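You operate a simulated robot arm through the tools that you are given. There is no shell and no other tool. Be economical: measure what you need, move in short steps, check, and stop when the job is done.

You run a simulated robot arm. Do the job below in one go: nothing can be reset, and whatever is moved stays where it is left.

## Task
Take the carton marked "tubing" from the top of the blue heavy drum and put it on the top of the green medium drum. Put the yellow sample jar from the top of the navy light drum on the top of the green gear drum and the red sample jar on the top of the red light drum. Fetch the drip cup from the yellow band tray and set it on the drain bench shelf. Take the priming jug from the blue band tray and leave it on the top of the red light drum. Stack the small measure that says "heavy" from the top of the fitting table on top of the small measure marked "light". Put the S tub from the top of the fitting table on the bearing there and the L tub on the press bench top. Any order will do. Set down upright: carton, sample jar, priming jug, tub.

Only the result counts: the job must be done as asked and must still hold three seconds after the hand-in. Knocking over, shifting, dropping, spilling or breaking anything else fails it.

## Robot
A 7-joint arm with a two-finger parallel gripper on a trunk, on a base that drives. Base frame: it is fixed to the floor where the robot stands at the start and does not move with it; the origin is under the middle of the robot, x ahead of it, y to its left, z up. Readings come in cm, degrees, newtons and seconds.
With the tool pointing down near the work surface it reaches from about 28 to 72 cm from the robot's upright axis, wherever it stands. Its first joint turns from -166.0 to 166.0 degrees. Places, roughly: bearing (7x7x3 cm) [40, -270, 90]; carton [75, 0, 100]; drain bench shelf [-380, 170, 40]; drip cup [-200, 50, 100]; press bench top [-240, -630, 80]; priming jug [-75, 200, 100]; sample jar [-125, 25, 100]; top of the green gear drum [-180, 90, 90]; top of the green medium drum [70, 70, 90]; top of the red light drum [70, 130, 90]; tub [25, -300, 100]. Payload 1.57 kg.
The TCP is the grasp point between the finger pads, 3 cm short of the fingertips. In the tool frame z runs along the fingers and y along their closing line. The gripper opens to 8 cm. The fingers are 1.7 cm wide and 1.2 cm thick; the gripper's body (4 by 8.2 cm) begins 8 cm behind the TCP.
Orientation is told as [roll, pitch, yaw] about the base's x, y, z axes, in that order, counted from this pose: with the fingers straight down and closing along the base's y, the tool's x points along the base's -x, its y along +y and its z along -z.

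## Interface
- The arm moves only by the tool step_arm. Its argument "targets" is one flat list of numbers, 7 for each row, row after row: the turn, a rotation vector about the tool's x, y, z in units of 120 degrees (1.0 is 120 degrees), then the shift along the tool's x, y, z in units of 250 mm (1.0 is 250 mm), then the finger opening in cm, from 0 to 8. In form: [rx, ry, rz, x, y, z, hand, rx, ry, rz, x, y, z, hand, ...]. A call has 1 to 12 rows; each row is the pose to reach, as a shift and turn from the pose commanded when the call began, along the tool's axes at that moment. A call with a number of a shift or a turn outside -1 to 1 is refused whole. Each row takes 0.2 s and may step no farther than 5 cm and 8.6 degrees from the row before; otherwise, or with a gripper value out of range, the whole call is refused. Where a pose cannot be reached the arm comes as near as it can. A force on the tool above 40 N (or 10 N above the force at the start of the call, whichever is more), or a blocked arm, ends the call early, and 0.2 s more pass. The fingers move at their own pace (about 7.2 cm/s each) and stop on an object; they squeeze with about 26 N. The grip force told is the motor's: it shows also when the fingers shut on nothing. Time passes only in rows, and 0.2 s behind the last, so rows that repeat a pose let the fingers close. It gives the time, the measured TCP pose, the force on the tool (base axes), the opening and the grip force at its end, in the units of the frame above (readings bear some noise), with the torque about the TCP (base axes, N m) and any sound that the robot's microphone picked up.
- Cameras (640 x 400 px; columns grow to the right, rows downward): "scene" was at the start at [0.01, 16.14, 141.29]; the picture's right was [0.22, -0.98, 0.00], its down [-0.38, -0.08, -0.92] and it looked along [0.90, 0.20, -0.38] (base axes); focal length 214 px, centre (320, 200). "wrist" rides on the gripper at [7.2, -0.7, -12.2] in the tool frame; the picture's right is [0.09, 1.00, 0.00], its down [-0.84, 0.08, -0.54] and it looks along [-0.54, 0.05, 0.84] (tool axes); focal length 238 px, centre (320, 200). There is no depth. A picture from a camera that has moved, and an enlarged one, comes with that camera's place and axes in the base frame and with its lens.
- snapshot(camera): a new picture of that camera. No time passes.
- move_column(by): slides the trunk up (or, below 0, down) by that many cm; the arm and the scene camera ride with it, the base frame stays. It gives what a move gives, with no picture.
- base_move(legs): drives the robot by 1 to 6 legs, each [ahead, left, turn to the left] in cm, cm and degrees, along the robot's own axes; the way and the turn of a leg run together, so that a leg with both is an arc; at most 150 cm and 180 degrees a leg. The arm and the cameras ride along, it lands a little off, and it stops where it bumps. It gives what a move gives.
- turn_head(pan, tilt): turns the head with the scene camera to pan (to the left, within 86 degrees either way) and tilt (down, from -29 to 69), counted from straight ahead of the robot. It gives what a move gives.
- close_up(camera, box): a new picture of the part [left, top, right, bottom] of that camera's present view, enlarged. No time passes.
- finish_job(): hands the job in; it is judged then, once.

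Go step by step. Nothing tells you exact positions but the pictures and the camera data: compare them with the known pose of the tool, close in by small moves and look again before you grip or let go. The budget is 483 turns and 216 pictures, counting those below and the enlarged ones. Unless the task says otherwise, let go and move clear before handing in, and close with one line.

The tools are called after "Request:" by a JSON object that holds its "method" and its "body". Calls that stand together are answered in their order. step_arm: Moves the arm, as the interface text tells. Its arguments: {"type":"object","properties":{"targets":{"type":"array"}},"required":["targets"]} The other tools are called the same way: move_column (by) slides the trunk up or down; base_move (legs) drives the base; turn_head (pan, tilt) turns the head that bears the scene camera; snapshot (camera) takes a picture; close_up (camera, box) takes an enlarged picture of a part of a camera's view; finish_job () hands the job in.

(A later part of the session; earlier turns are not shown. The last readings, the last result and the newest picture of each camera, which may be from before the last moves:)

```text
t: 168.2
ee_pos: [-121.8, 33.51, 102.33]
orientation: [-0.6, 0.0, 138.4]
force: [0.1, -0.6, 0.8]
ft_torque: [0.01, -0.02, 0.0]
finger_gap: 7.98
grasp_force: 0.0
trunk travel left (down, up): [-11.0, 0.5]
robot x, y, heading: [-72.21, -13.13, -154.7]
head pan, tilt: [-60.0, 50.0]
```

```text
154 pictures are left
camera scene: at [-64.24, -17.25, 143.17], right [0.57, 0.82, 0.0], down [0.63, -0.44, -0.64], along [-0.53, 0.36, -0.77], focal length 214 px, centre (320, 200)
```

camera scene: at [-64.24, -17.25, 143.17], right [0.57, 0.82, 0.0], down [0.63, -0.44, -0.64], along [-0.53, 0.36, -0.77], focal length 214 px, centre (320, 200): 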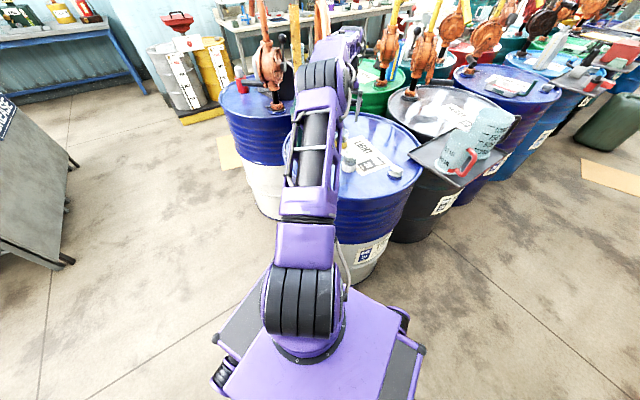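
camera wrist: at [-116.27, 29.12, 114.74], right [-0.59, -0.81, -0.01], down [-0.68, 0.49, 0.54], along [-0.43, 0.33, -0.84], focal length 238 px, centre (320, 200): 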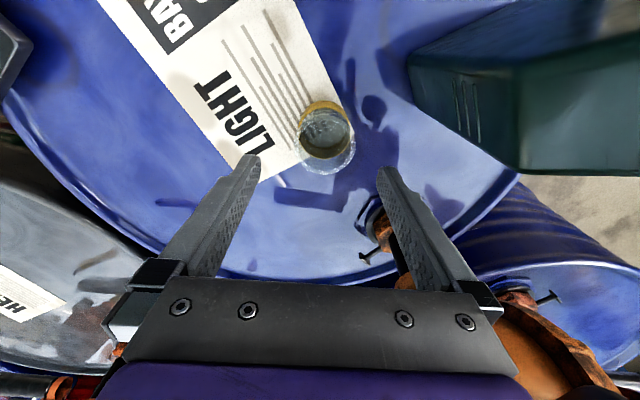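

Pump clears by ~4 cm. Small correction, then down and grip.

Request:
{"method": "step_arm", "body": {"targets": [0, 0, 0, 0, 0.02, 0.1, 8, 0, 0, 0, 0, 0.02, 0.2, 8, 0, 0, 0, 0, 0.02, 0.3, 8, 0, 0, 0, 0, 0.02, 0.4, 8]}}

Request:
{"method": "snapshot", "body": {"camera": "wrist"}}

```text
t: 169.2
ee_pos: [-121.92, 33.08, 92.44]
orientation: [-0.6, 0.1, 138.4]
force: [0.1, -0.7, 0.4]
ft_torque: [-0.02, -0.03, 0.0]
finger_gap: 8.02
grasp_force: 0.0
trunk travel left (down, up): [-11.0, 0.5]
robot x, y, heading: [-72.1, -13.17, -154.4]
head pan, tilt: [-60.0, 50.0]
```

```text
153 pictures are left
camera wrist: at [-116.42, 28.72, 104.8], right [-0.59, -0.81, -0.01], down [-0.68, 0.49, 0.54], along [-0.43, 0.33, -0.84], focal length 238 px, centre (320, 200)
```

wrist: 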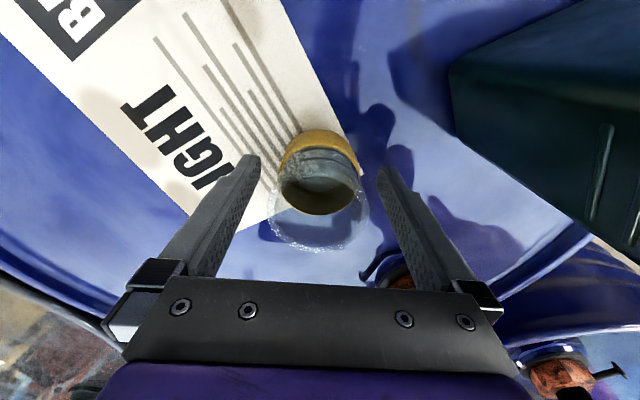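

Request:
{"method": "step_arm", "body": {"targets": [0, 0, 0, -0.02, 0, 0, 8, 0, 0, 0, -0.02, 0, 0, 5.5, 0, 0, 0, -0.02, 0, 0, 4, 0, 0, 0, -0.02, 0, 0, 3, 0, 0, 0, -0.02, 0, 0, 3]}}

Request:
{"method": "step_arm", "body": {"targets": [0, 0, 0, 0, 0, -0.04, 3, 0, 0, 0, 0, 0, -0.12, 3, 0, 0, 0, 0, 0, -0.24, 3, 0, 0, 0, 0, 0, -0.36, 3, 0, 0, 0, 0, 0, -0.48, 3, 0, 0, 0, 0.02, 0, -0.6, 3, 0, 0, 0, 0.14, 0, -0.72, 3, 0, 0, 0, 0.28, 0, -0.84, 3, 0, 0, 0, 0.42, 0, -0.92, 3]}}

Request:
{"method": "snapshot", "body": {"camera": "wrist"}}

```text
t: 170.4
ee_pos: [-122.36, 33.35, 92.51]
orientation: [-0.6, 0.2, 138.5]
force: [0.5, -0.4, 0.4]
ft_torque: [-0.03, 0.0, -0.05]
finger_gap: 5.32
grasp_force: 25.9
trunk travel left (down, up): [-11.0, 0.5]
robot x, y, heading: [-72.08, -12.85, -154.5]
head pan, tilt: [-60.0, 50.0]
```

```text
t: 172.4
ee_pos: [-114.69, 26.31, 115.4]
orientation: [-0.7, 0.1, 138.3]
force: [0.0, -0.3, -2.1]
ft_torque: [0.0, -0.02, 0.01]
finger_gap: 5.32
grasp_force: 26.0
trunk travel left (down, up): [-11.0, 0.5]
robot x, y, heading: [-72.18, -12.96, -154.6]
head pan, tilt: [-60.0, 50.0]
```

```text
152 pictures are left
camera wrist: at [-109.11, 21.95, 127.75], right [-0.59, -0.81, -0.01], down [-0.68, 0.49, 0.54], along [-0.43, 0.33, -0.84], focal length 238 px, centre (320, 200)
```

wrist: 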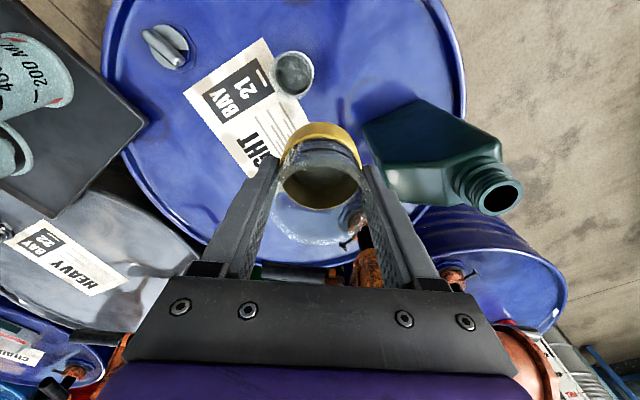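

Yellow jar held. Retract, back away south, then drive west along the open floor.

Request:
{"method": "step_arm", "body": {"targets": [0, 0, 0, 0.14, 0, 0, 3, 0, 0, 0, 0.28, 0, 0, 3, 0, 0, 0, 0.42, 0, 0, 3, 0, 0, 0, 0.5, 0, 0, 3]}}

Request:
{"method": "base_move", "body": {"legs": [[0, 46, 0], [0, 0, -25.5], [150, 0, 0]]}}

Request:
{"method": "turn_head", "body": {"pan": -60, "tilt": 25}}

Request:
{"method": "snapshot", "body": {"camera": "scene"}}

Request:
{"method": "turn_head", "body": {"pan": 0, "tilt": 25}}

Request:
{"method": "snapshot", "body": {"camera": "scene"}}

```text
t: 173.4
ee_pos: [-105.18, 18.13, 115.47]
orientation: [-0.7, 0.1, 138.5]
force: [-0.2, -0.1, -1.4]
ft_torque: [0.0, 0.03, 0.0]
finger_gap: 5.28
grasp_force: 26.0
trunk travel left (down, up): [-11.0, 0.5]
robot x, y, heading: [-71.95, -13.01, -154.7]
head pan, tilt: [-60.0, 50.0]
```

```text
t: 186.7
ee_pos: [-218.35, -12.23, 115.47]
orientation: [-0.6, 0.1, 113.3]
force: [0.9, 0.2, -1.7]
ft_torque: [-0.01, -0.01, -0.01]
finger_gap: 5.29
grasp_force: 25.9
trunk travel left (down, up): [-11.0, 0.5]
robot x, y, heading: [-201.38, -54.49, -180.0]
head pan, tilt: [-60.0, 50.0]
```

```text
t: 187.5
ee_pos: [-218.42, -12.19, 115.45]
orientation: [-0.5, 0.2, 113.2]
force: [0.4, 0.2, -1.1]
ft_torque: [0.01, 0.0, 0.01]
finger_gap: 5.32
grasp_force: 25.9
trunk travel left (down, up): [-11.0, 0.5]
robot x, y, heading: [-201.58, -54.14, -179.8]
head pan, tilt: [-60.0, 25.0]
```

```text
151 pictures are left
camera scene: at [-197.0, -60.39, 146.9], right [0.86, 0.5, 0.0], down [0.21, -0.37, -0.91], along [-0.46, 0.78, -0.42], focal length 214 px, centre (320, 200)
```

scene: 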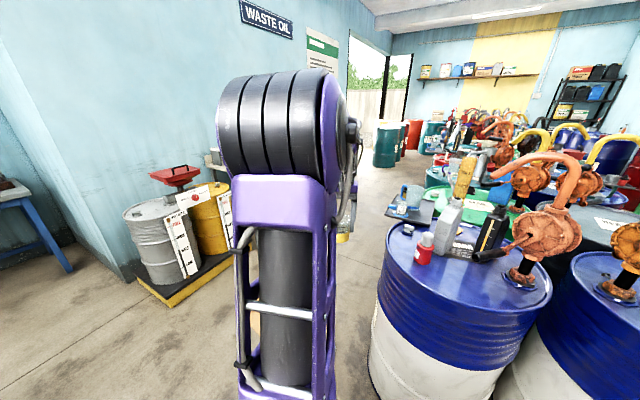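

```text
t: 188.8
ee_pos: [-218.41, -12.28, 115.43]
orientation: [-0.6, 0.0, 113.2]
force: [0.9, 0.0, -1.5]
ft_torque: [0.02, -0.01, -0.01]
finger_gap: 5.31
grasp_force: 26.2
trunk travel left (down, up): [-11.0, 0.5]
robot x, y, heading: [-201.28, -54.46, -179.8]
head pan, tilt: [0.0, 25.0]
```

```text
150 pictures are left
camera scene: at [-201.58, -68.38, 146.91], right [0.0, 1.0, 0.0], down [0.42, 0.0, -0.91], along [-0.91, 0.0, -0.42], focal length 214 px, centre (320, 200)
```

scene: 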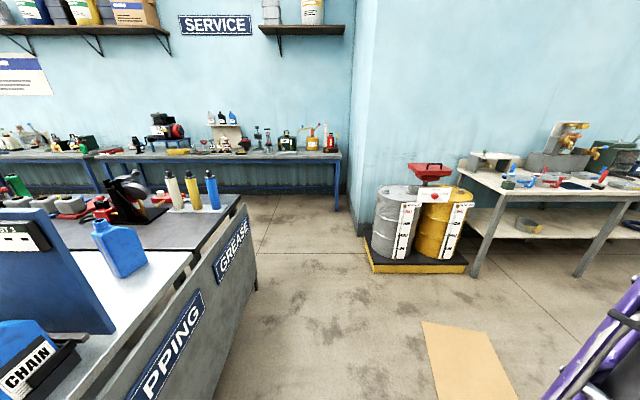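

The back aisle is open, with a cardboard sheet on the floor. Checking its extent and the tray/green drum.

Request:
{"method": "turn_head", "body": {"pan": -30, "tilt": 45}}

Request:
{"method": "snapshot", "body": {"camera": "scene"}}

```text
t: 189.8
ee_pos: [-218.39, -12.28, 115.47]
orientation: [-0.6, 0.1, 113.2]
force: [-0.4, 0.5, -1.6]
ft_torque: [0.02, -0.02, -0.02]
finger_gap: 5.32
grasp_force: 25.9
trunk travel left (down, up): [-11.0, 0.5]
robot x, y, heading: [-201.15, -54.65, -179.9]
head pan, tilt: [-30.0, 45.0]
```

```text
149 pictures are left
camera scene: at [-199.43, -64.31, 143.86], right [0.5, 0.87, 0.0], down [0.61, -0.35, -0.71], along [-0.61, 0.35, -0.71], focal length 214 px, centre (320, 200)
```

scene: 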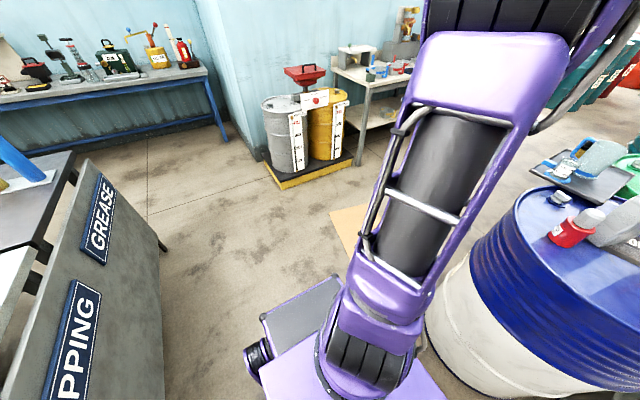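

Request:
{"method": "turn_head", "body": {"pan": 0, "tilt": 45}}

Request:
{"method": "snapshot", "body": {"camera": "scene"}}

```text
t: 190.7
ee_pos: [-218.29, -12.25, 115.49]
orientation: [-0.5, 0.1, 113.2]
force: [-0.4, -0.4, -1.5]
ft_torque: [-0.01, 0.01, 0.01]
finger_gap: 5.32
grasp_force: 26.2
trunk travel left (down, up): [-11.0, 0.5]
robot x, y, heading: [-201.38, -54.2, -179.7]
head pan, tilt: [0.0, 45.0]
```

```text
148 pictures are left
camera scene: at [-200.49, -68.37, 143.85], right [0.0, 1.0, 0.0], down [0.71, 0.0, -0.71], along [-0.71, 0.0, -0.71], focal length 214 px, centre (320, 200)
```

scene: 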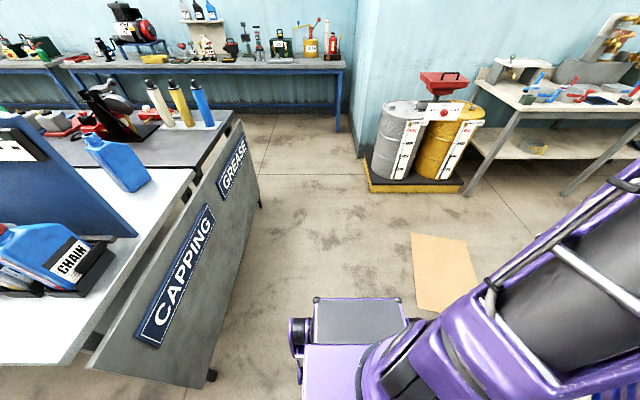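

The sheet is thin floor cardboard; the only way north passes over its edge. First swing the arm to point straight ahead so the jar doesn't pass over the drum clutter.

Request:
{"method": "step_arm", "body": {"targets": [0, 0, -0.05, 0.01, 0.188, 0, 3, 0, 0, -0.1, 0.039, 0.374, 0, 3, 0, 0, -0.15, 0.088, 0.556, 0, 3, 0, 0, -0.2, 0.156, 0.732, 0, 3, 0, 0, -0.25, 0.241, 0.9, 0, 3]}}

Request:
{"method": "step_arm", "body": {"targets": [0, 0, -0.05, 0.01, 0.188, 0, 3, 0, 0, -0.1, 0.039, 0.374, 0, 3, 0, 0, -0.15, 0.088, 0.556, 0, 3, 0, 0, -0.2, 0.156, 0.732, 0, 3, 0, 0, -0.25, 0.241, 0.9, 0, 3]}}

Request:
{"method": "base_move", "body": {"legs": [[43, 0, 0], [0, 0, -90], [60, 0, 0]]}}

Request:
{"method": "turn_head", "body": {"pan": -40, "tilt": 35}}

Request:
{"method": "snapshot", "body": {"camera": "scene"}}

```text
t: 191.9
ee_pos: [-236.65, -26.79, 115.3]
orientation: [-0.5, 0.4, 143.3]
force: [0.1, -0.6, -1.5]
ft_torque: [0.02, -0.02, 0.03]
finger_gap: 5.33
grasp_force: 26.1
trunk travel left (down, up): [-11.0, 0.5]
robot x, y, heading: [-201.12, -54.66, -179.6]
head pan, tilt: [0.0, 45.0]
```

```text
t: 193.1
ee_pos: [-245.26, -48.35, 115.14]
orientation: [-0.2, 0.7, 173.3]
force: [1.4, 1.0, -2.0]
ft_torque: [-0.01, 0.0, 0.0]
finger_gap: 5.32
grasp_force: 26.2
trunk travel left (down, up): [-11.0, 0.5]
robot x, y, heading: [-201.52, -54.85, -179.8]
head pan, tilt: [0.0, 45.0]
```

```text
t: 202.7
ee_pos: [-239.21, 49.26, 115.17]
orientation: [-0.2, 0.5, 83.6]
force: [0.4, 0.6, -2.0]
ft_torque: [0.0, -0.05, -0.01]
finger_gap: 5.28
grasp_force: 26.3
trunk travel left (down, up): [-11.0, 0.5]
robot x, y, heading: [-245.07, 5.64, 90.6]
head pan, tilt: [0.0, 45.0]
```

```text
t: 203.8
ee_pos: [-239.04, 49.36, 115.23]
orientation: [-0.2, 0.6, 83.6]
force: [-0.1, 0.3, -0.9]
ft_torque: [0.03, -0.02, -0.01]
finger_gap: 5.32
grasp_force: 25.9
trunk travel left (down, up): [-11.0, 0.5]
robot x, y, heading: [-245.12, 5.41, 90.4]
head pan, tilt: [-40.0, 35.0]
```

```text
147 pictures are left
camera scene: at [-253.45, 3.17, 145.33], right [0.77, -0.63, 0.0], down [-0.36, -0.44, -0.82], along [0.52, 0.63, -0.57], focal length 214 px, centre (320, 200)
```

scene: 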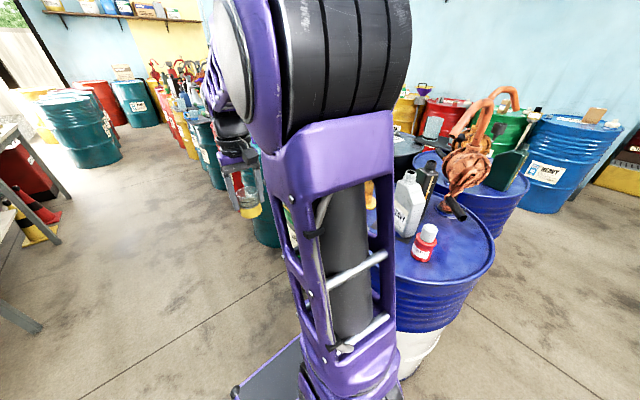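

Passing fine. Continue north and turn to face the green gear drum.

Request:
{"method": "base_move", "body": {"legs": [[78, 5, 0], [0, 0, -90]]}}

Request:
{"method": "turn_head", "body": {"pan": 0, "tilt": 35}}

Request:
{"method": "snapshot", "body": {"camera": "scene"}}

Request:
{"method": "snapshot", "body": {"camera": "wrist"}}

```text
t: 211.8
ee_pos: [-207.07, 77.97, 115.21]
orientation: [-0.2, 0.4, -5.3]
force: [0.5, 0.0, -0.8]
ft_torque: [0.0, 0.02, -0.01]
finger_gap: 5.29
grasp_force: 26.0
trunk travel left (down, up): [-11.0, 0.5]
robot x, y, heading: [-251.13, 83.24, 1.7]
head pan, tilt: [-40.0, 35.0]
```

```text
t: 212.9
ee_pos: [-206.87, 78.09, 115.25]
orientation: [-0.2, 0.7, -5.4]
force: [0.2, -0.3, -1.3]
ft_torque: [0.0, -0.01, -0.02]
finger_gap: 5.29
grasp_force: 26.5
trunk travel left (down, up): [-11.0, 0.5]
robot x, y, heading: [-251.27, 83.18, 1.8]
head pan, tilt: [0.0, 35.0]
```

```text
146 pictures are left
camera scene: at [-251.72, 97.28, 145.34], right [0.03, -1.0, 0.0], down [-0.57, -0.02, -0.82], along [0.82, 0.02, -0.57], focal length 214 px, centre (320, 200)
```

scene: 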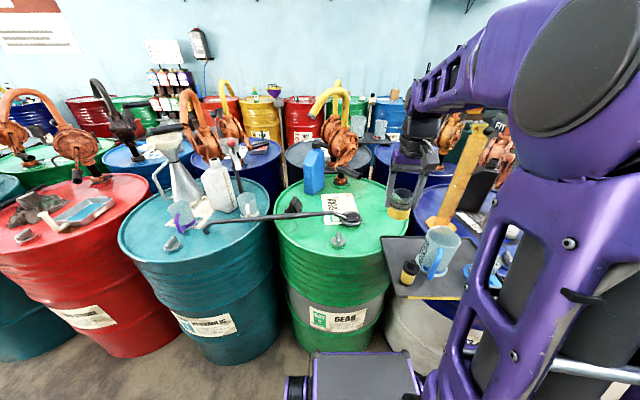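

```text
145 pictures are left
camera wrist: at [-214.25, 78.03, 127.53], right [0.0, 1.0, 0.0], down [0.85, 0.0, 0.53], along [0.53, 0.0, -0.85], focal length 238 px, centre (320, 200)
```

wrist: 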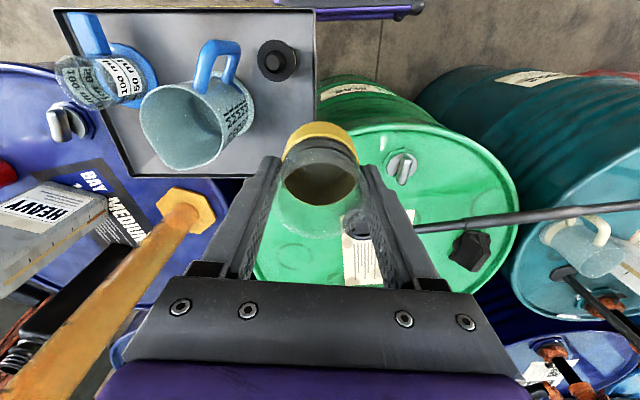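

Zooming to inspect the tray items and the green drum's top.

Request:
{"method": "close_up", "body": {"camera": "scene", "box": [370, 170, 530, 310]}}

Request:
{"method": "close_up", "body": {"camera": "wrist", "box": [40, 0, 340, 190]}}

Request:
{"method": "close_up", "body": {"camera": "scene", "box": [250, 140, 440, 280]}}

```text
2.86 times, centred on (450, 240) of scene
camera zoom: at [-251.72, 97.28, 145.34], right [0.03, -1.0, 0.0], down [-0.57, -0.02, -0.82], along [0.82, 0.02, -0.57], focal length 613 px, centre (-51, 86)
```

zoom: 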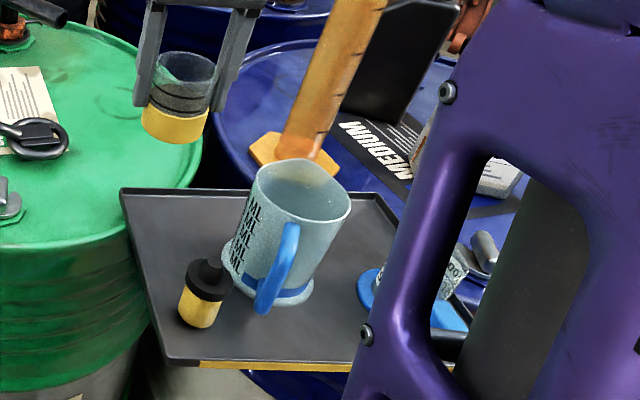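

```text
2.11 times, centred on (190, 95) of wrist
camera zoom: at [-214.25, 78.03, 127.53], right [0.0, 1.0, 0.0], down [0.85, 0.0, 0.53], along [0.53, 0.0, -0.85], focal length 502 px, centre (594, 421)
```

zoom: 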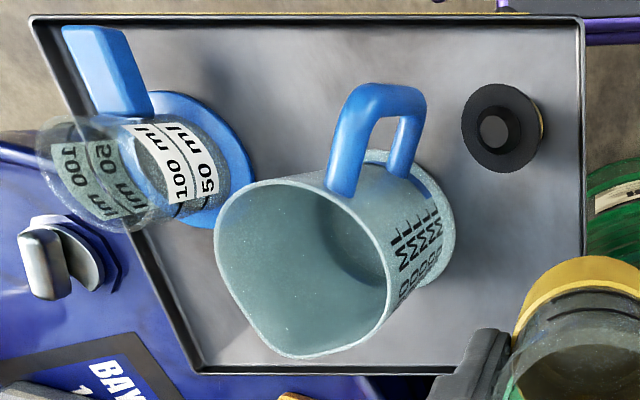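

```text
2.86 times, centred on (345, 210) of scene
camera zoom: at [-251.72, 97.28, 145.34], right [0.03, -1.0, 0.0], down [-0.57, -0.02, -0.82], along [0.82, 0.02, -0.57], focal length 613 px, centre (249, 171)
```

zoom: 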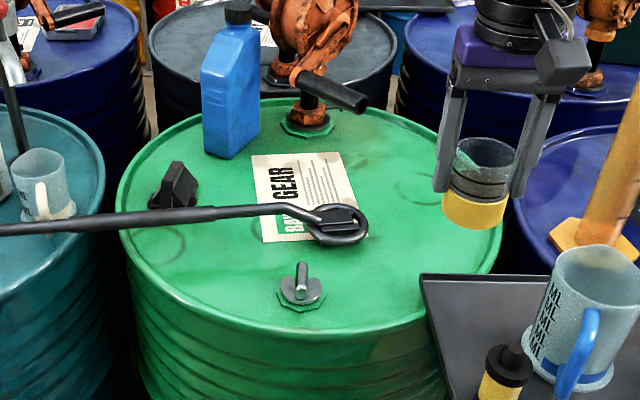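

This is the yellow-band tray; the drip cup is the small clear cup with flat blue handle. First the jar: free spot at (-185,77.5) on the green drum.

Request:
{"method": "step_arm", "body": {"targets": [0, 0, 0, -0.175, 0.012, 0, 3, 0, 0, 0, -0.35, 0.023, 0, 3, 0, 0, 0, -0.525, 0.035, 0, 3, 0, 0, 0, -0.7, 0.046, 0, 3, 0, 0, 0, -0.874, 0.058, 0.04, 3, 0, 0, 0, -0.874, 0.058, 0.2, 3, 0, 0, 0, -0.874, 0.058, 0.38, 3, 0, 0, 0, -0.874, 0.058, 0.54, 3]}}

Request:
{"method": "snapshot", "body": {"camera": "wrist"}}

Request:
{"method": "close_up", "body": {"camera": "scene", "box": [250, 140, 440, 280]}}

```text
t: 214.7
ee_pos: [-185.28, 77.34, 101.35]
orientation: [-0.1, 0.7, -5.3]
force: [-0.8, 0.3, -1.7]
ft_torque: [0.01, -0.02, -0.04]
finger_gap: 5.29
grasp_force: 26.2
trunk travel left (down, up): [-11.0, 0.5]
robot x, y, heading: [-251.57, 82.8, 2.0]
head pan, tilt: [0.0, 35.0]
```

```text
141 pictures are left
camera wrist: at [-192.48, 77.38, 113.7], right [0.0, 1.0, 0.0], down [0.85, 0.0, 0.53], along [0.53, 0.0, -0.85], focal length 238 px, centre (320, 200)
```

wrist: 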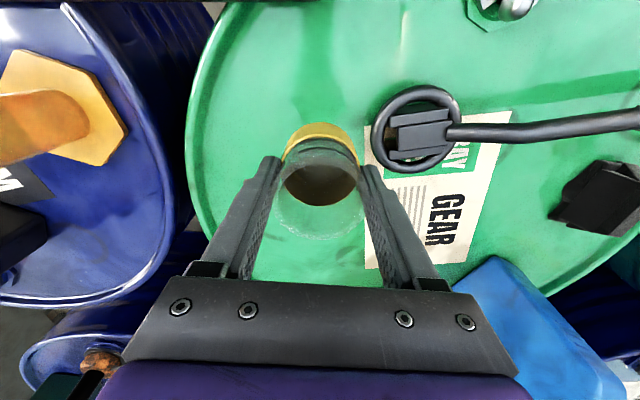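

```text
2.86 times, centred on (345, 210) of scene
camera zoom: at [-251.72, 97.29, 145.34], right [0.03, -1.0, 0.0], down [-0.57, -0.02, -0.82], along [0.82, 0.02, -0.57], focal length 613 px, centre (249, 171)
```

zoom: 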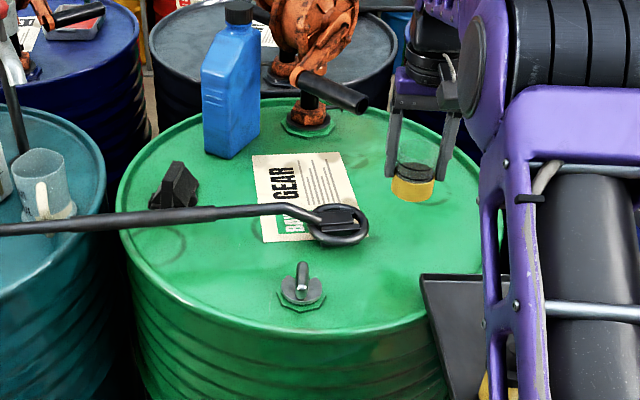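

Spanner head is near the right finger; shift 2 cm away from it before lowering.

Request:
{"method": "step_arm", "body": {"targets": [0, 0, 0, 0, -0.08, 0, 3, 0, 0, 0, 0, -0.08, 0.1, 3, 0, 0, 0, 0, -0.08, 0.2, 3, 0, 0, 0, 0, -0.08, 0.28, 3, 0, 0, 0, 0, -0.08, 0.33, 3]}}

Request:
{"method": "step_arm", "body": {"targets": [0, 0, 0, 0, 0, 0.01, 3, 0, 0, 0, 0, 0, 0.02, 3]}}

```text
t: 215.9
ee_pos: [-185.48, 75.52, 93.28]
orientation: [-0.2, 0.4, -5.3]
force: [0.2, 0.2, 3.4]
ft_torque: [0.05, -0.08, 0.01]
finger_gap: 5.29
grasp_force: 25.8
trunk travel left (down, up): [-11.0, 0.5]
robot x, y, heading: [-251.08, 83.07, 1.5]
head pan, tilt: [0.0, 35.0]
```

```text
t: 216.5
ee_pos: [-185.46, 75.4, 93.0]
orientation: [-0.1, 0.2, -5.2]
force: [2.3, 0.4, 19.3]
ft_torque: [0.18, -0.02, -0.18]
finger_gap: 5.32
grasp_force: 25.9
trunk travel left (down, up): [-11.0, 0.5]
robot x, y, heading: [-250.62, 83.27, 1.7]
head pan, tilt: [0.0, 35.0]
```

Contact; relieve, release to 6.8 cm and rise.

Request:
{"method": "step_arm", "body": {"targets": [0, 0, 0, 0, 0, -0.012, 3, 0, 0, 0, 0, 0, -0.012, 5.6, 0, 0, 0, 0, 0, -0.012, 6.8, 0, 0, 0, 0, 0, -0.012, 6.8, 0, 0, 0, 0, 0, -0.1, 6.8, 0, 0, 0, 0, 0, -0.24, 6.8, 0, 0, 0, 0, 0, -0.4, 6.8, 0, 0, 0, 0, 0, -0.56, 6.8]}}

Request:
{"method": "snapshot", "body": {"camera": "wrist"}}

```text
t: 218.3
ee_pos: [-185.5, 75.33, 106.72]
orientation: [-0.2, 0.6, -5.3]
force: [1.3, 0.4, -0.1]
ft_torque: [0.01, 0.01, -0.03]
finger_gap: 6.77
grasp_force: 0.1
trunk travel left (down, up): [-11.0, 0.5]
robot x, y, heading: [-251.16, 83.41, 1.6]
head pan, tilt: [0.0, 35.0]
```

```text
139 pictures are left
camera wrist: at [-192.72, 75.38, 119.12], right [0.0, 1.0, 0.0], down [0.85, 0.0, 0.53], along [0.53, 0.0, -0.85], focal length 238 px, centre (320, 200)
```

wrist: 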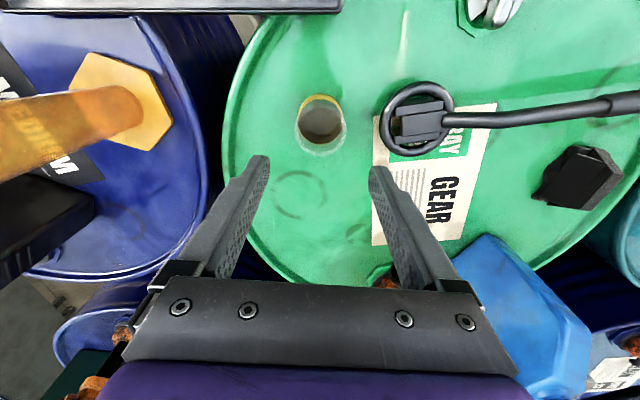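

Yellow jar placed. Drip cup is at about (-211.5,52), handle pointing west. Retract the arm and slide the base south-west for a good approach angle.

Request:
{"method": "step_arm", "body": {"targets": [0, 0, 0, 0, 0, -0.15, 8, 0, 0, 0, 0.08, 0, -0.3, 8, 0, 0, 0, 0.24, 0, -0.36, 8, 0, 0, 0, 0.42, 0, -0.36, 8, 0, 0, 0, 0.6, 0, -0.36, 8, 0, 0, 0, 0.78, 0, -0.36, 8, 0, 0, 0, 0.94, 0, -0.36, 8]}}

Request:
{"method": "base_move", "body": {"legs": [[-10, -46, 0]]}}

Request:
{"method": "snapshot", "body": {"camera": "wrist"}}

Request:
{"method": "snapshot", "body": {"camera": "scene"}}

```text
t: 219.9
ee_pos: [-208.7, 77.49, 115.88]
orientation: [-0.2, 0.5, -5.3]
force: [0.2, 1.0, -0.9]
ft_torque: [0.0, 0.0, 0.01]
finger_gap: 7.98
grasp_force: 0.0
trunk travel left (down, up): [-11.0, 0.5]
robot x, y, heading: [-251.19, 83.01, 1.3]
head pan, tilt: [0.0, 35.0]
```

```text
t: 224.9
ee_pos: [-217.19, 31.07, 115.92]
orientation: [-0.2, 0.4, -5.4]
force: [-0.3, -0.9, 0.2]
ft_torque: [-0.01, -0.01, -0.05]
finger_gap: 8.01
grasp_force: 0.0
trunk travel left (down, up): [-11.0, 0.5]
robot x, y, heading: [-259.57, 36.9, 1.9]
head pan, tilt: [0.0, 35.0]
```

```text
138 pictures are left
camera wrist: at [-224.44, 31.04, 128.29], right [0.0, 1.0, 0.0], down [0.85, 0.0, 0.53], along [0.53, 0.0, -0.85], focal length 238 px, centre (320, 200)
```

wrist: 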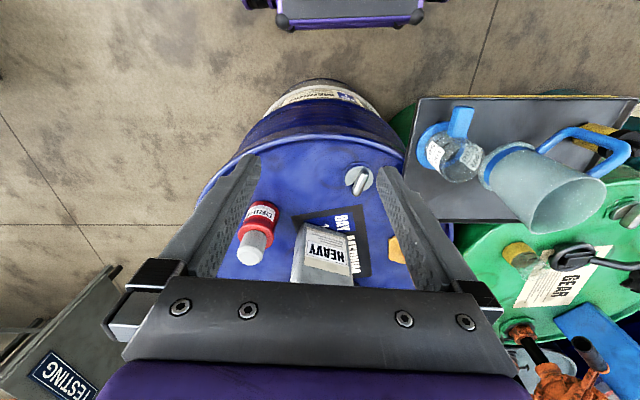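

```text
137 pictures are left
camera scene: at [-260.24, 50.75, 145.34], right [0.03, -1.0, 0.0], down [-0.57, -0.02, -0.82], along [0.82, 0.02, -0.57], focal length 214 px, centre (320, 200)
```

scene: 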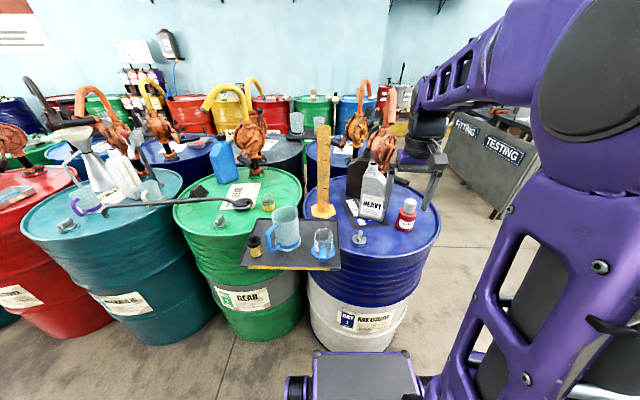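

Request:
{"method": "close_up", "body": {"camera": "scene", "box": [230, 190, 370, 280]}}

Request:
{"method": "close_up", "body": {"camera": "wrist", "box": [400, 80, 640, 240]}}

```text
4.44 times, centred on (300, 235) of scene
camera zoom: at [-260.24, 50.75, 145.34], right [0.03, -1.0, 0.0], down [-0.57, -0.02, -0.82], along [0.82, 0.02, -0.57], focal length 953 px, centre (409, 44)
```

zoom: 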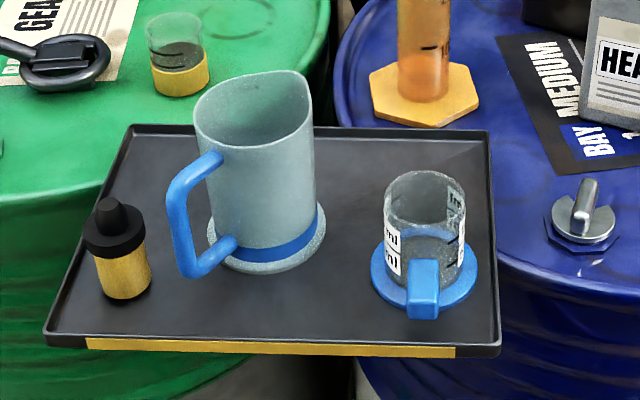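

```text
2.50 times, centred on (520, 160) of wrist
camera zoom: at [-224.44, 31.04, 128.29], right [0.0, 1.0, 0.0], down [0.85, 0.0, 0.53], along [0.53, 0.0, -0.85], focal length 596 px, centre (-180, 300)
```

zoom: 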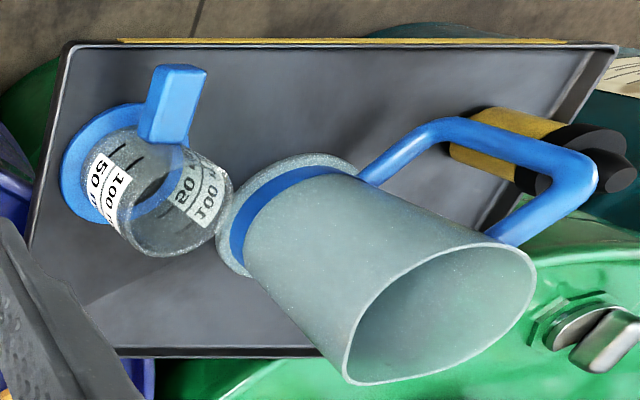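

Cup axis ≈ (-211,51), base at z 90, rim ~98; closing along y is right. Moving above it.

Request:
{"method": "step_arm", "body": {"targets": [0, 0, 0, -0.034, 0.163, 0, 7.6, 0, 0, 0, -0.069, 0.326, 0, 7.6, 0, 0, 0, -0.103, 0.49, 0, 7.6, 0, 0, 0, -0.138, 0.653, 0, 7.6, 0, 0, 0, -0.172, 0.816, 0, 7.6, 0, 0, 0, -0.172, 0.816, 0.16, 7.6, 0, 0, 0, -0.172, 0.816, 0.3, 7.6, 0, 0, 0, -0.172, 0.816, 0.44, 7.6]}}

Request:
{"method": "snapshot", "body": {"camera": "wrist"}}

```text
t: 226.7
ee_pos: [-211.15, 51.0, 104.89]
orientation: [-0.2, 0.5, -5.3]
force: [-0.1, -0.1, 0.3]
ft_torque: [-0.01, -0.03, -0.05]
finger_gap: 7.64
grasp_force: 0.0
trunk travel left (down, up): [-11.0, 0.5]
robot x, y, heading: [-259.8, 36.23, 1.7]
head pan, tilt: [0.0, 35.0]
```

```text
134 pictures are left
camera wrist: at [-218.41, 51.0, 117.2], right [0.0, 1.0, 0.0], down [0.85, 0.0, 0.53], along [0.53, 0.0, -0.85], focal length 238 px, centre (320, 200)
```

wrist: 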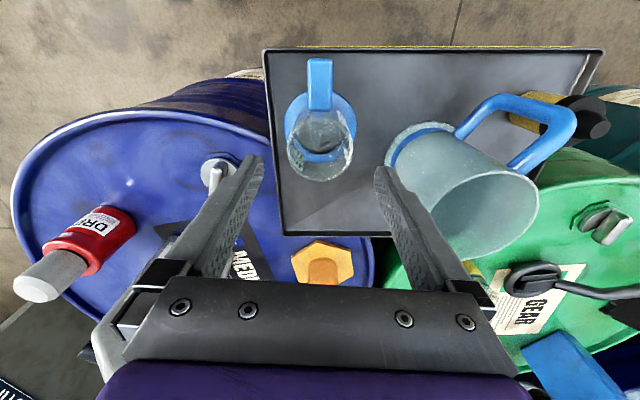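

Request:
{"method": "step_arm", "body": {"targets": [0, 0, 0, 0, 0, 0.12, 7.6, 0, 0, 0, 0, 0, 0.24, 7.6, 0, 0, 0, 0, 0, 0.33, 7.6, 0, 0, 0, 0, 0, 0.392, 7.6]}}

Request:
{"method": "snapshot", "body": {"camera": "wrist"}}

```text
t: 227.7
ee_pos: [-211.24, 50.81, 95.0]
orientation: [-0.2, 0.5, -5.3]
force: [-0.4, 0.8, -0.2]
ft_torque: [0.02, -0.01, -0.01]
finger_gap: 7.61
grasp_force: 0.1
trunk travel left (down, up): [-11.0, 0.5]
robot x, y, heading: [-259.83, 36.84, 1.8]
head pan, tilt: [0.0, 35.0]
```

```text
133 pictures are left
camera wrist: at [-218.51, 50.82, 107.42], right [0.0, 1.0, 0.0], down [0.85, 0.0, 0.53], along [0.53, 0.0, -0.85], focal length 238 px, centre (320, 200)
```

wrist: 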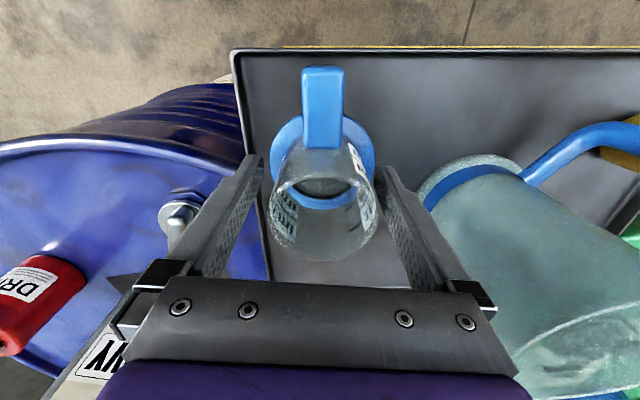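

Centred. Close and lift.

Request:
{"method": "step_arm", "body": {"targets": [0, 0, 0, 0, 0, 0, 6, 0, 0, 0, 0, 0, 0, 4.5, 0, 0, 0, 0, 0, 0, 3.5, 0, 0, 0, 0, 0, 0, 3.5]}}

Request:
{"method": "step_arm", "body": {"targets": [0, 0, 0, 0, 0, -0.03, 3.5, 0, 0, 0, 0, 0, -0.1, 3.5, 0, 0, 0, 0, 0, -0.22, 3.5, 0, 0, 0, 0, 0, -0.38, 3.5, 0, 0, 0, 0, 0, -0.54, 3.5, 0, 0, 0, 0, 0, -0.7, 3.5, 0, 0, 0, 0, 0, -0.82, 3.5]}}

Request:
{"method": "snapshot", "body": {"camera": "wrist"}}

```text
t: 228.7
ee_pos: [-211.2, 50.81, 95.03]
orientation: [-0.1, 0.4, -5.3]
force: [-0.8, 0.3, -0.3]
ft_torque: [0.05, 0.01, 0.01]
finger_gap: 5.73
grasp_force: 26.0
trunk travel left (down, up): [-11.0, 0.5]
robot x, y, heading: [-259.47, 36.65, 1.5]
head pan, tilt: [0.0, 35.0]
```

```text
t: 230.3
ee_pos: [-211.03, 50.93, 115.52]
orientation: [-0.2, 0.5, -5.3]
force: [-0.3, -0.2, -1.3]
ft_torque: [-0.01, 0.0, 0.0]
finger_gap: 5.7
grasp_force: 25.3
trunk travel left (down, up): [-11.0, 0.5]
robot x, y, heading: [-259.4, 36.9, 1.9]
head pan, tilt: [0.0, 35.0]
```

```text
132 pictures are left
camera wrist: at [-218.31, 50.88, 127.94], right [0.0, 1.0, 0.0], down [0.85, 0.0, 0.53], along [0.53, 0.0, -0.85], focal length 238 px, centre (320, 200)
```

wrist: 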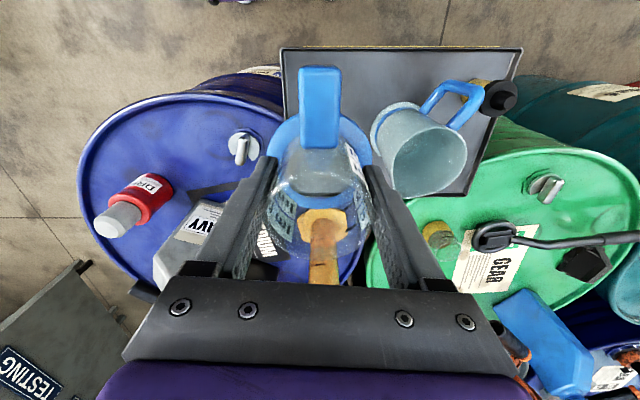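

Cup held. To place it under the bench top I'll need a tilted grip with the handle away from the hand, so I'll turn the cup 180° here, set it back on the tray, and re-grip it tilted. Rotating now.

Request:
{"method": "step_arm", "body": {"targets": [0, 0, 0.068, 0, 0, 0, 3.5, 0, 0, 0.136, 0, 0, 0, 3.5, 0, 0, 0.204, 0, 0, 0, 3.5, 0, 0, 0.272, 0, 0, 0, 3.5, 0, 0, 0.34, 0, 0, 0, 3.5, 0, 0, 0.408, 0, 0, 0, 3.5, 0, 0, 0.476, 0, 0, 0, 3.5, 0, 0, 0.544, 0, 0, 0, 3.5, 0, 0, 0.612, 0, 0, 0, 3.5, 0, 0, 0.68, 0, 0, 0, 3.5, 0, 0, 0.748, 0, 0, 0, 3.5]}}

Request:
{"method": "step_arm", "body": {"targets": [0, 0, 0.068, 0, 0, 0, 3.5, 0, 0, 0.136, 0, 0, 0, 3.5, 0, 0, 0.204, 0, 0, 0, 3.5, 0, 0, 0.272, 0, 0, 0, 3.5, 0, 0, 0.34, 0, 0, 0, 3.5, 0, 0, 0.408, 0, 0, 0, 3.5, 0, 0, 0.476, 0, 0, 0, 3.5, 0, 0, 0.544, 0, 0, 0, 3.5, 0, 0, 0.612, 0, 0, 0, 3.5, 0, 0, 0.68, 0, 0, 0, 3.5, 0, 0, 0.748, 0, 0, 0, 3.5]}}

Request:
{"method": "snapshot", "body": {"camera": "wrist"}}

```text
t: 232.7
ee_pos: [-211.14, 50.99, 115.46]
orientation: [-0.6, -0.2, -95.2]
force: [0.3, 0.0, -1.4]
ft_torque: [0.01, 0.0, -0.02]
finger_gap: 5.71
grasp_force: 26.1
trunk travel left (down, up): [-11.0, 0.5]
robot x, y, heading: [-259.53, 36.47, 1.7]
head pan, tilt: [0.0, 35.0]
```

```text
t: 235.1
ee_pos: [-211.15, 51.0, 115.53]
orientation: [0.1, -0.5, 175.2]
force: [-0.7, -0.2, 0.6]
ft_torque: [-0.01, -0.02, -0.01]
finger_gap: 5.72
grasp_force: 26.4
trunk travel left (down, up): [-11.0, 0.5]
robot x, y, heading: [-259.49, 36.76, 1.6]
head pan, tilt: [0.0, 35.0]
```

```text
131 pictures are left
camera wrist: at [-203.85, 51.1, 127.74], right [0.01, -1.0, 0.0], down [-0.83, -0.01, 0.55], along [-0.55, -0.01, -0.83], focal length 238 px, centre (320, 200)
```

wrist: 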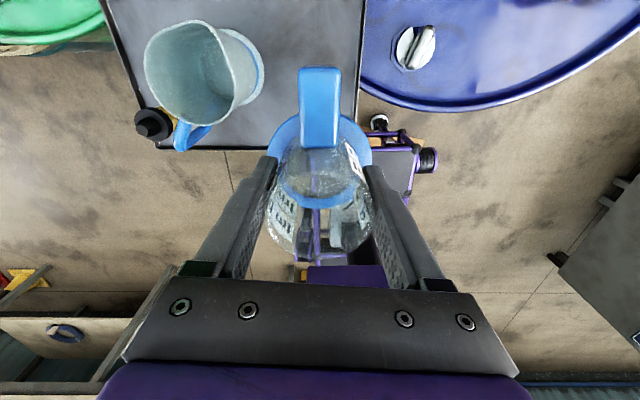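

Rotation works. Lowering the cup back onto the tray.

Request:
{"method": "step_arm", "body": {"targets": [0, 0, 0, 0, 0, 0.18, 3.5, 0, 0, 0, 0, 0, 0.36, 3.5, 0, 0, 0, 0, 0, 0.54, 3.5, 0, 0, 0, 0, 0, 0.68, 3.5, 0, 0, 0, 0, 0, 0.76, 3.5, 0, 0, 0, 0, 0, 0.8, 3.5, 0, 0, 0, 0, 0, 0.812, 3.5]}}

Request:
{"method": "step_arm", "body": {"targets": [0, 0, 0, 0, 0, 0.008, 3.5, 0, 0, 0, 0, 0, 0.014, 3.5]}}

```text
t: 236.7
ee_pos: [-211.15, 50.95, 95.22]
orientation: [0.1, -0.5, 175.2]
force: [-0.7, 1.0, 2.6]
ft_torque: [-0.01, -0.12, -0.01]
finger_gap: 5.71
grasp_force: 26.2
trunk travel left (down, up): [-11.0, 0.5]
robot x, y, heading: [-259.64, 36.65, 1.8]
head pan, tilt: [0.0, 35.0]
```

```text
t: 237.3
ee_pos: [-211.35, 50.92, 95.08]
orientation: [0.1, -0.3, 175.1]
force: [-3.5, 0.5, 18.8]
ft_torque: [0.43, -0.31, -0.04]
finger_gap: 5.7
grasp_force: 26.4
trunk travel left (down, up): [-11.0, 0.5]
robot x, y, heading: [-259.38, 36.91, 1.9]
head pan, tilt: [0.0, 35.0]
```

Set down. Release, rise, and rotate back.

Request:
{"method": "step_arm", "body": {"targets": [0, 0, 0, 0, 0, -0.012, 3.5, 0, 0, 0, 0, 0, -0.012, 6.5, 0, 0, 0, 0, 0, -0.012, 7.6, 0, 0, 0, 0, 0, -0.012, 7.6, 0, 0, 0, 0, 0, -0.12, 7.6, 0, 0, 0, 0, 0, -0.28, 7.6, 0, 0, 0, 0, 0, -0.46, 7.6, 0, 0, 0, 0, 0, -0.64, 7.6, 0, 0, 0, 0, 0, -0.8, 7.6]}}

Request:
{"method": "step_arm", "body": {"targets": [0, 0, -0.068, 0, 0, 0, 7.6, 0, 0, -0.136, 0, 0, 0, 7.6, 0, 0, -0.204, 0, 0, 0, 7.6, 0, 0, -0.272, 0, 0, 0, 7.6, 0, 0, -0.34, 0, 0, 0, 7.6, 0, 0, -0.408, 0, 0, 0, 7.6, 0, 0, -0.476, 0, 0, 0, 7.6, 0, 0, -0.544, 0, 0, 0, 7.6, 0, 0, -0.612, 0, 0, 0, 7.6, 0, 0, -0.68, 0, 0, 0, 7.6, 0, 0, -0.748, 0, 0, 0, 7.6]}}

Request:
{"method": "step_arm", "body": {"targets": [0, 0, -0.068, 0, 0, 0, 7.6, 0, 0, -0.136, 0, 0, 0, 7.6, 0, 0, -0.204, 0, 0, 0, 7.6, 0, 0, -0.272, 0, 0, 0, 7.6, 0, 0, -0.34, 0, 0, 0, 7.6, 0, 0, -0.408, 0, 0, 0, 7.6, 0, 0, -0.476, 0, 0, 0, 7.6, 0, 0, -0.544, 0, 0, 0, 7.6, 0, 0, -0.612, 0, 0, 0, 7.6, 0, 0, -0.68, 0, 0, 0, 7.6, 0, 0, -0.748, 0, 0, 0, 7.6]}}

Request:
{"method": "snapshot", "body": {"camera": "wrist"}}

```text
t: 239.3
ee_pos: [-211.09, 50.95, 114.77]
orientation: [0.2, -0.6, 175.2]
force: [0.4, 0.5, -0.3]
ft_torque: [-0.03, 0.03, -0.02]
finger_gap: 7.61
grasp_force: 0.1
trunk travel left (down, up): [-11.0, 0.5]
robot x, y, heading: [-259.34, 36.72, 1.7]
head pan, tilt: [0.0, 35.0]
```

```text
t: 241.7
ee_pos: [-211.06, 50.92, 114.84]
orientation: [-0.5, -0.2, -94.9]
force: [0.1, 0.0, 0.1]
ft_torque: [0.01, 0.01, 0.01]
finger_gap: 7.57
grasp_force: 0.0
trunk travel left (down, up): [-11.0, 0.5]
robot x, y, heading: [-259.62, 36.79, 1.7]
head pan, tilt: [0.0, 35.0]
```

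```text
t: 244.1
ee_pos: [-211.09, 51.03, 114.8]
orientation: [-0.2, 0.6, -5.2]
force: [0.0, -0.2, 0.4]
ft_torque: [-0.01, 0.01, 0.02]
finger_gap: 7.59
grasp_force: 0.1
trunk travel left (down, up): [-11.0, 0.5]
robot x, y, heading: [-259.87, 36.78, 1.4]
head pan, tilt: [0.0, 35.0]
```

```text
130 pictures are left
camera wrist: at [-218.28, 50.93, 127.24], right [0.0, 1.0, 0.0], down [0.85, 0.0, 0.53], along [0.53, 0.0, -0.85], focal length 238 px, centre (320, 200)
```

wrist: 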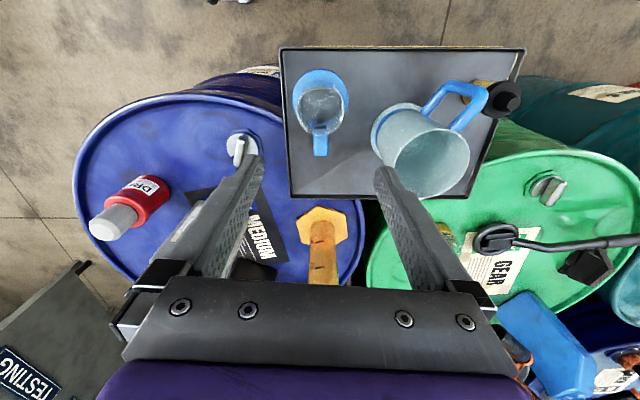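

Handle now points east. Tilting the tool 50° and moving to a pre-grasp west-above of the cup.

Request:
{"method": "step_arm", "body": {"targets": [0, -0.0695, 0, 0.062, 0, 0.02, 7.6, 0, -0.139, 0, 0.125, 0, 0.08, 7.6, 0, -0.2085, 0, 0.187, 0, 0.16, 7.6, 0, -0.278, 0, 0.249, 0, 0.26, 7.6, 0, -0.3475, 0, 0.312, 0, 0.37, 7.6, 0, -0.417, 0, 0.374, 0, 0.484, 7.6]}}

Request:
{"method": "snapshot", "body": {"camera": "wrist"}}

Request:
{"method": "snapshot", "body": {"camera": "scene"}}

```text
t: 245.5
ee_pos: [-220.53, 51.83, 102.82]
orientation: [-0.4, -49.4, -4.9]
force: [0.1, 0.4, 0.4]
ft_torque: [0.03, -0.02, 0.03]
finger_gap: 7.6
grasp_force: 0.0
trunk travel left (down, up): [-11.0, 0.5]
robot x, y, heading: [-259.45, 36.89, 1.6]
head pan, tilt: [0.0, 35.0]
```

```text
129 pictures are left
camera wrist: at [-234.6, 52.43, 105.37], right [0.03, 1.0, -0.07], down [0.14, 0.07, 0.99], along [0.99, -0.04, -0.14], focal length 238 px, centre (320, 200)
```

wrist: 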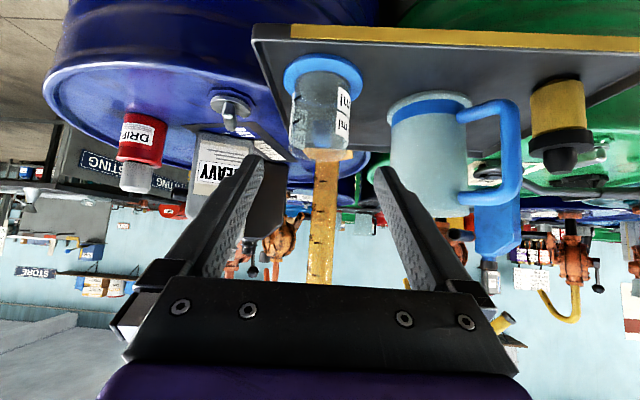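

```text
128 pictures are left
camera scene: at [-259.99, 50.28, 146.11], right [-0.02, -1.0, 0.0], down [-0.5, 0.01, -0.87], along [0.86, -0.02, -0.5], focal length 214 px, centre (320, 200)
```

scene: 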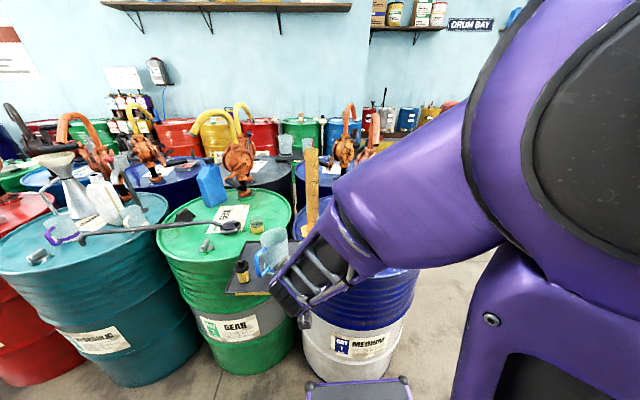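

Request:
{"method": "step_arm", "body": {"targets": [0, 0, 0, 0, 0, 0.12, 7.6, 0, 0, 0, 0, 0, 0.24, 7.6]}}

Request:
{"method": "snapshot", "body": {"camera": "wrist"}}

```text
t: 246.1
ee_pos: [-215.87, 51.41, 98.93]
orientation: [-0.2, -49.5, -5.0]
force: [0.2, 0.2, -0.2]
ft_torque: [-0.02, 0.05, -0.01]
finger_gap: 7.61
grasp_force: 0.1
trunk travel left (down, up): [-11.0, 0.5]
robot x, y, heading: [-259.93, 36.72, 1.7]
head pan, tilt: [0.0, 35.0]
```

```text
127 pictures are left
camera wrist: at [-229.94, 51.93, 101.5], right [0.03, 1.0, -0.07], down [0.14, 0.07, 0.99], along [0.99, -0.04, -0.13], focal length 238 px, centre (320, 200)
```

wrist: 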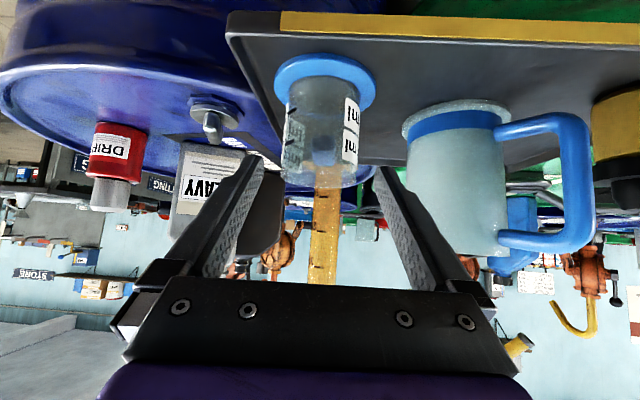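

Request:
{"method": "step_arm", "body": {"targets": [0, 0, 0, 0, 0, 0.12, 7.6, 0, 0, 0, 0, 0, 0.232, 7.6, 0, 0, 0, 0, 0, 0.232, 7.6]}}

Request:
{"method": "snapshot", "body": {"camera": "wrist"}}

```text
t: 246.9
ee_pos: [-211.48, 50.98, 95.09]
orientation: [-0.2, -49.5, -5.2]
force: [-0.3, -0.9, -0.3]
ft_torque: [0.0, -0.01, -0.01]
finger_gap: 7.61
grasp_force: 0.1
trunk travel left (down, up): [-11.0, 0.5]
robot x, y, heading: [-259.68, 36.2, 1.5]
head pan, tilt: [0.0, 35.0]
```

```text
126 pictures are left
camera wrist: at [-225.63, 51.48, 97.7], right [0.03, 1.0, -0.07], down [0.14, 0.07, 0.99], along [0.99, -0.04, -0.14], focal length 238 px, centre (320, 200)
```

wrist: 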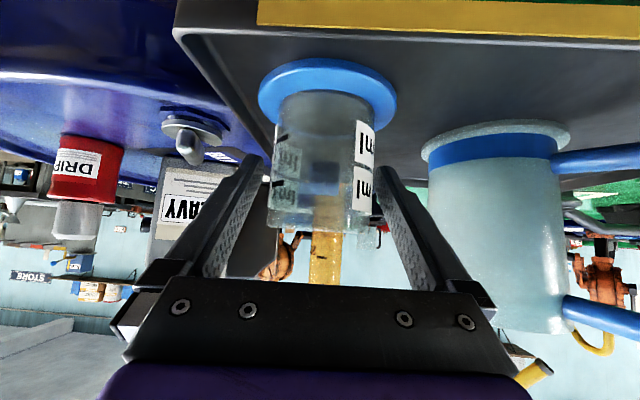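

Cup is between the fingers. Close, then lift straight up.

Request:
{"method": "step_arm", "body": {"targets": [0, 0, 0, 0, 0, 0, 6, 0, 0, 0, 0, 0, 0, 4.5, 0, 0, 0, 0, 0, 0, 3.5, 0, 0, 0, 0, 0, 0, 3.5]}}

Request:
{"method": "step_arm", "body": {"targets": [0, 0, 0, -0.03, 0, -0.026, 3.5, 0, 0, 0, -0.12, 0, -0.104, 3.5, 0, 0, 0, -0.24, 0, -0.208, 3.5, 0, 0, 0, -0.36, 0, -0.312, 3.5, 0, 0, 0, -0.45, 0, -0.39, 3.5]}}

Request:
{"method": "snapshot", "body": {"camera": "wrist"}}

```text
t: 247.9
ee_pos: [-211.57, 50.94, 95.18]
orientation: [-0.3, -49.4, -5.0]
force: [0.1, 0.8, 0.2]
ft_torque: [0.03, 0.03, 0.01]
finger_gap: 5.67
grasp_force: 26.1
trunk travel left (down, up): [-11.0, 0.5]
robot x, y, heading: [-259.53, 36.69, 1.8]
head pan, tilt: [0.0, 35.0]
```

```text
t: 249.1
ee_pos: [-211.65, 51.14, 109.94]
orientation: [-0.3, -49.4, -5.2]
force: [-0.5, -0.2, -0.9]
ft_torque: [0.0, 0.03, -0.03]
finger_gap: 5.68
grasp_force: 26.1
trunk travel left (down, up): [-11.0, 0.5]
robot x, y, heading: [-259.39, 36.76, 1.7]
head pan, tilt: [0.0, 35.0]
```

```text
125 pictures are left
camera wrist: at [-225.68, 51.66, 112.53], right [0.03, 1.0, -0.07], down [0.14, 0.07, 0.99], along [0.99, -0.04, -0.14], focal length 238 px, centre (320, 200)
```

wrist: 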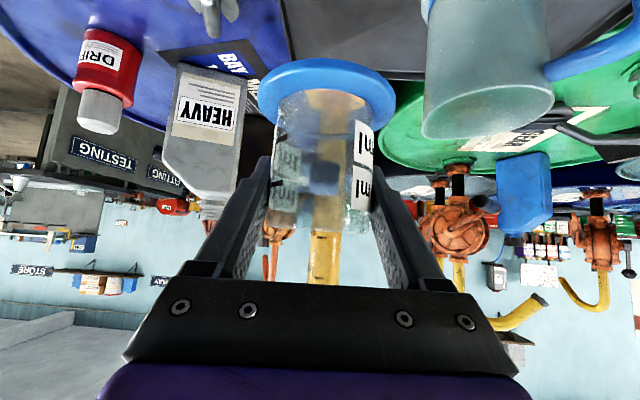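

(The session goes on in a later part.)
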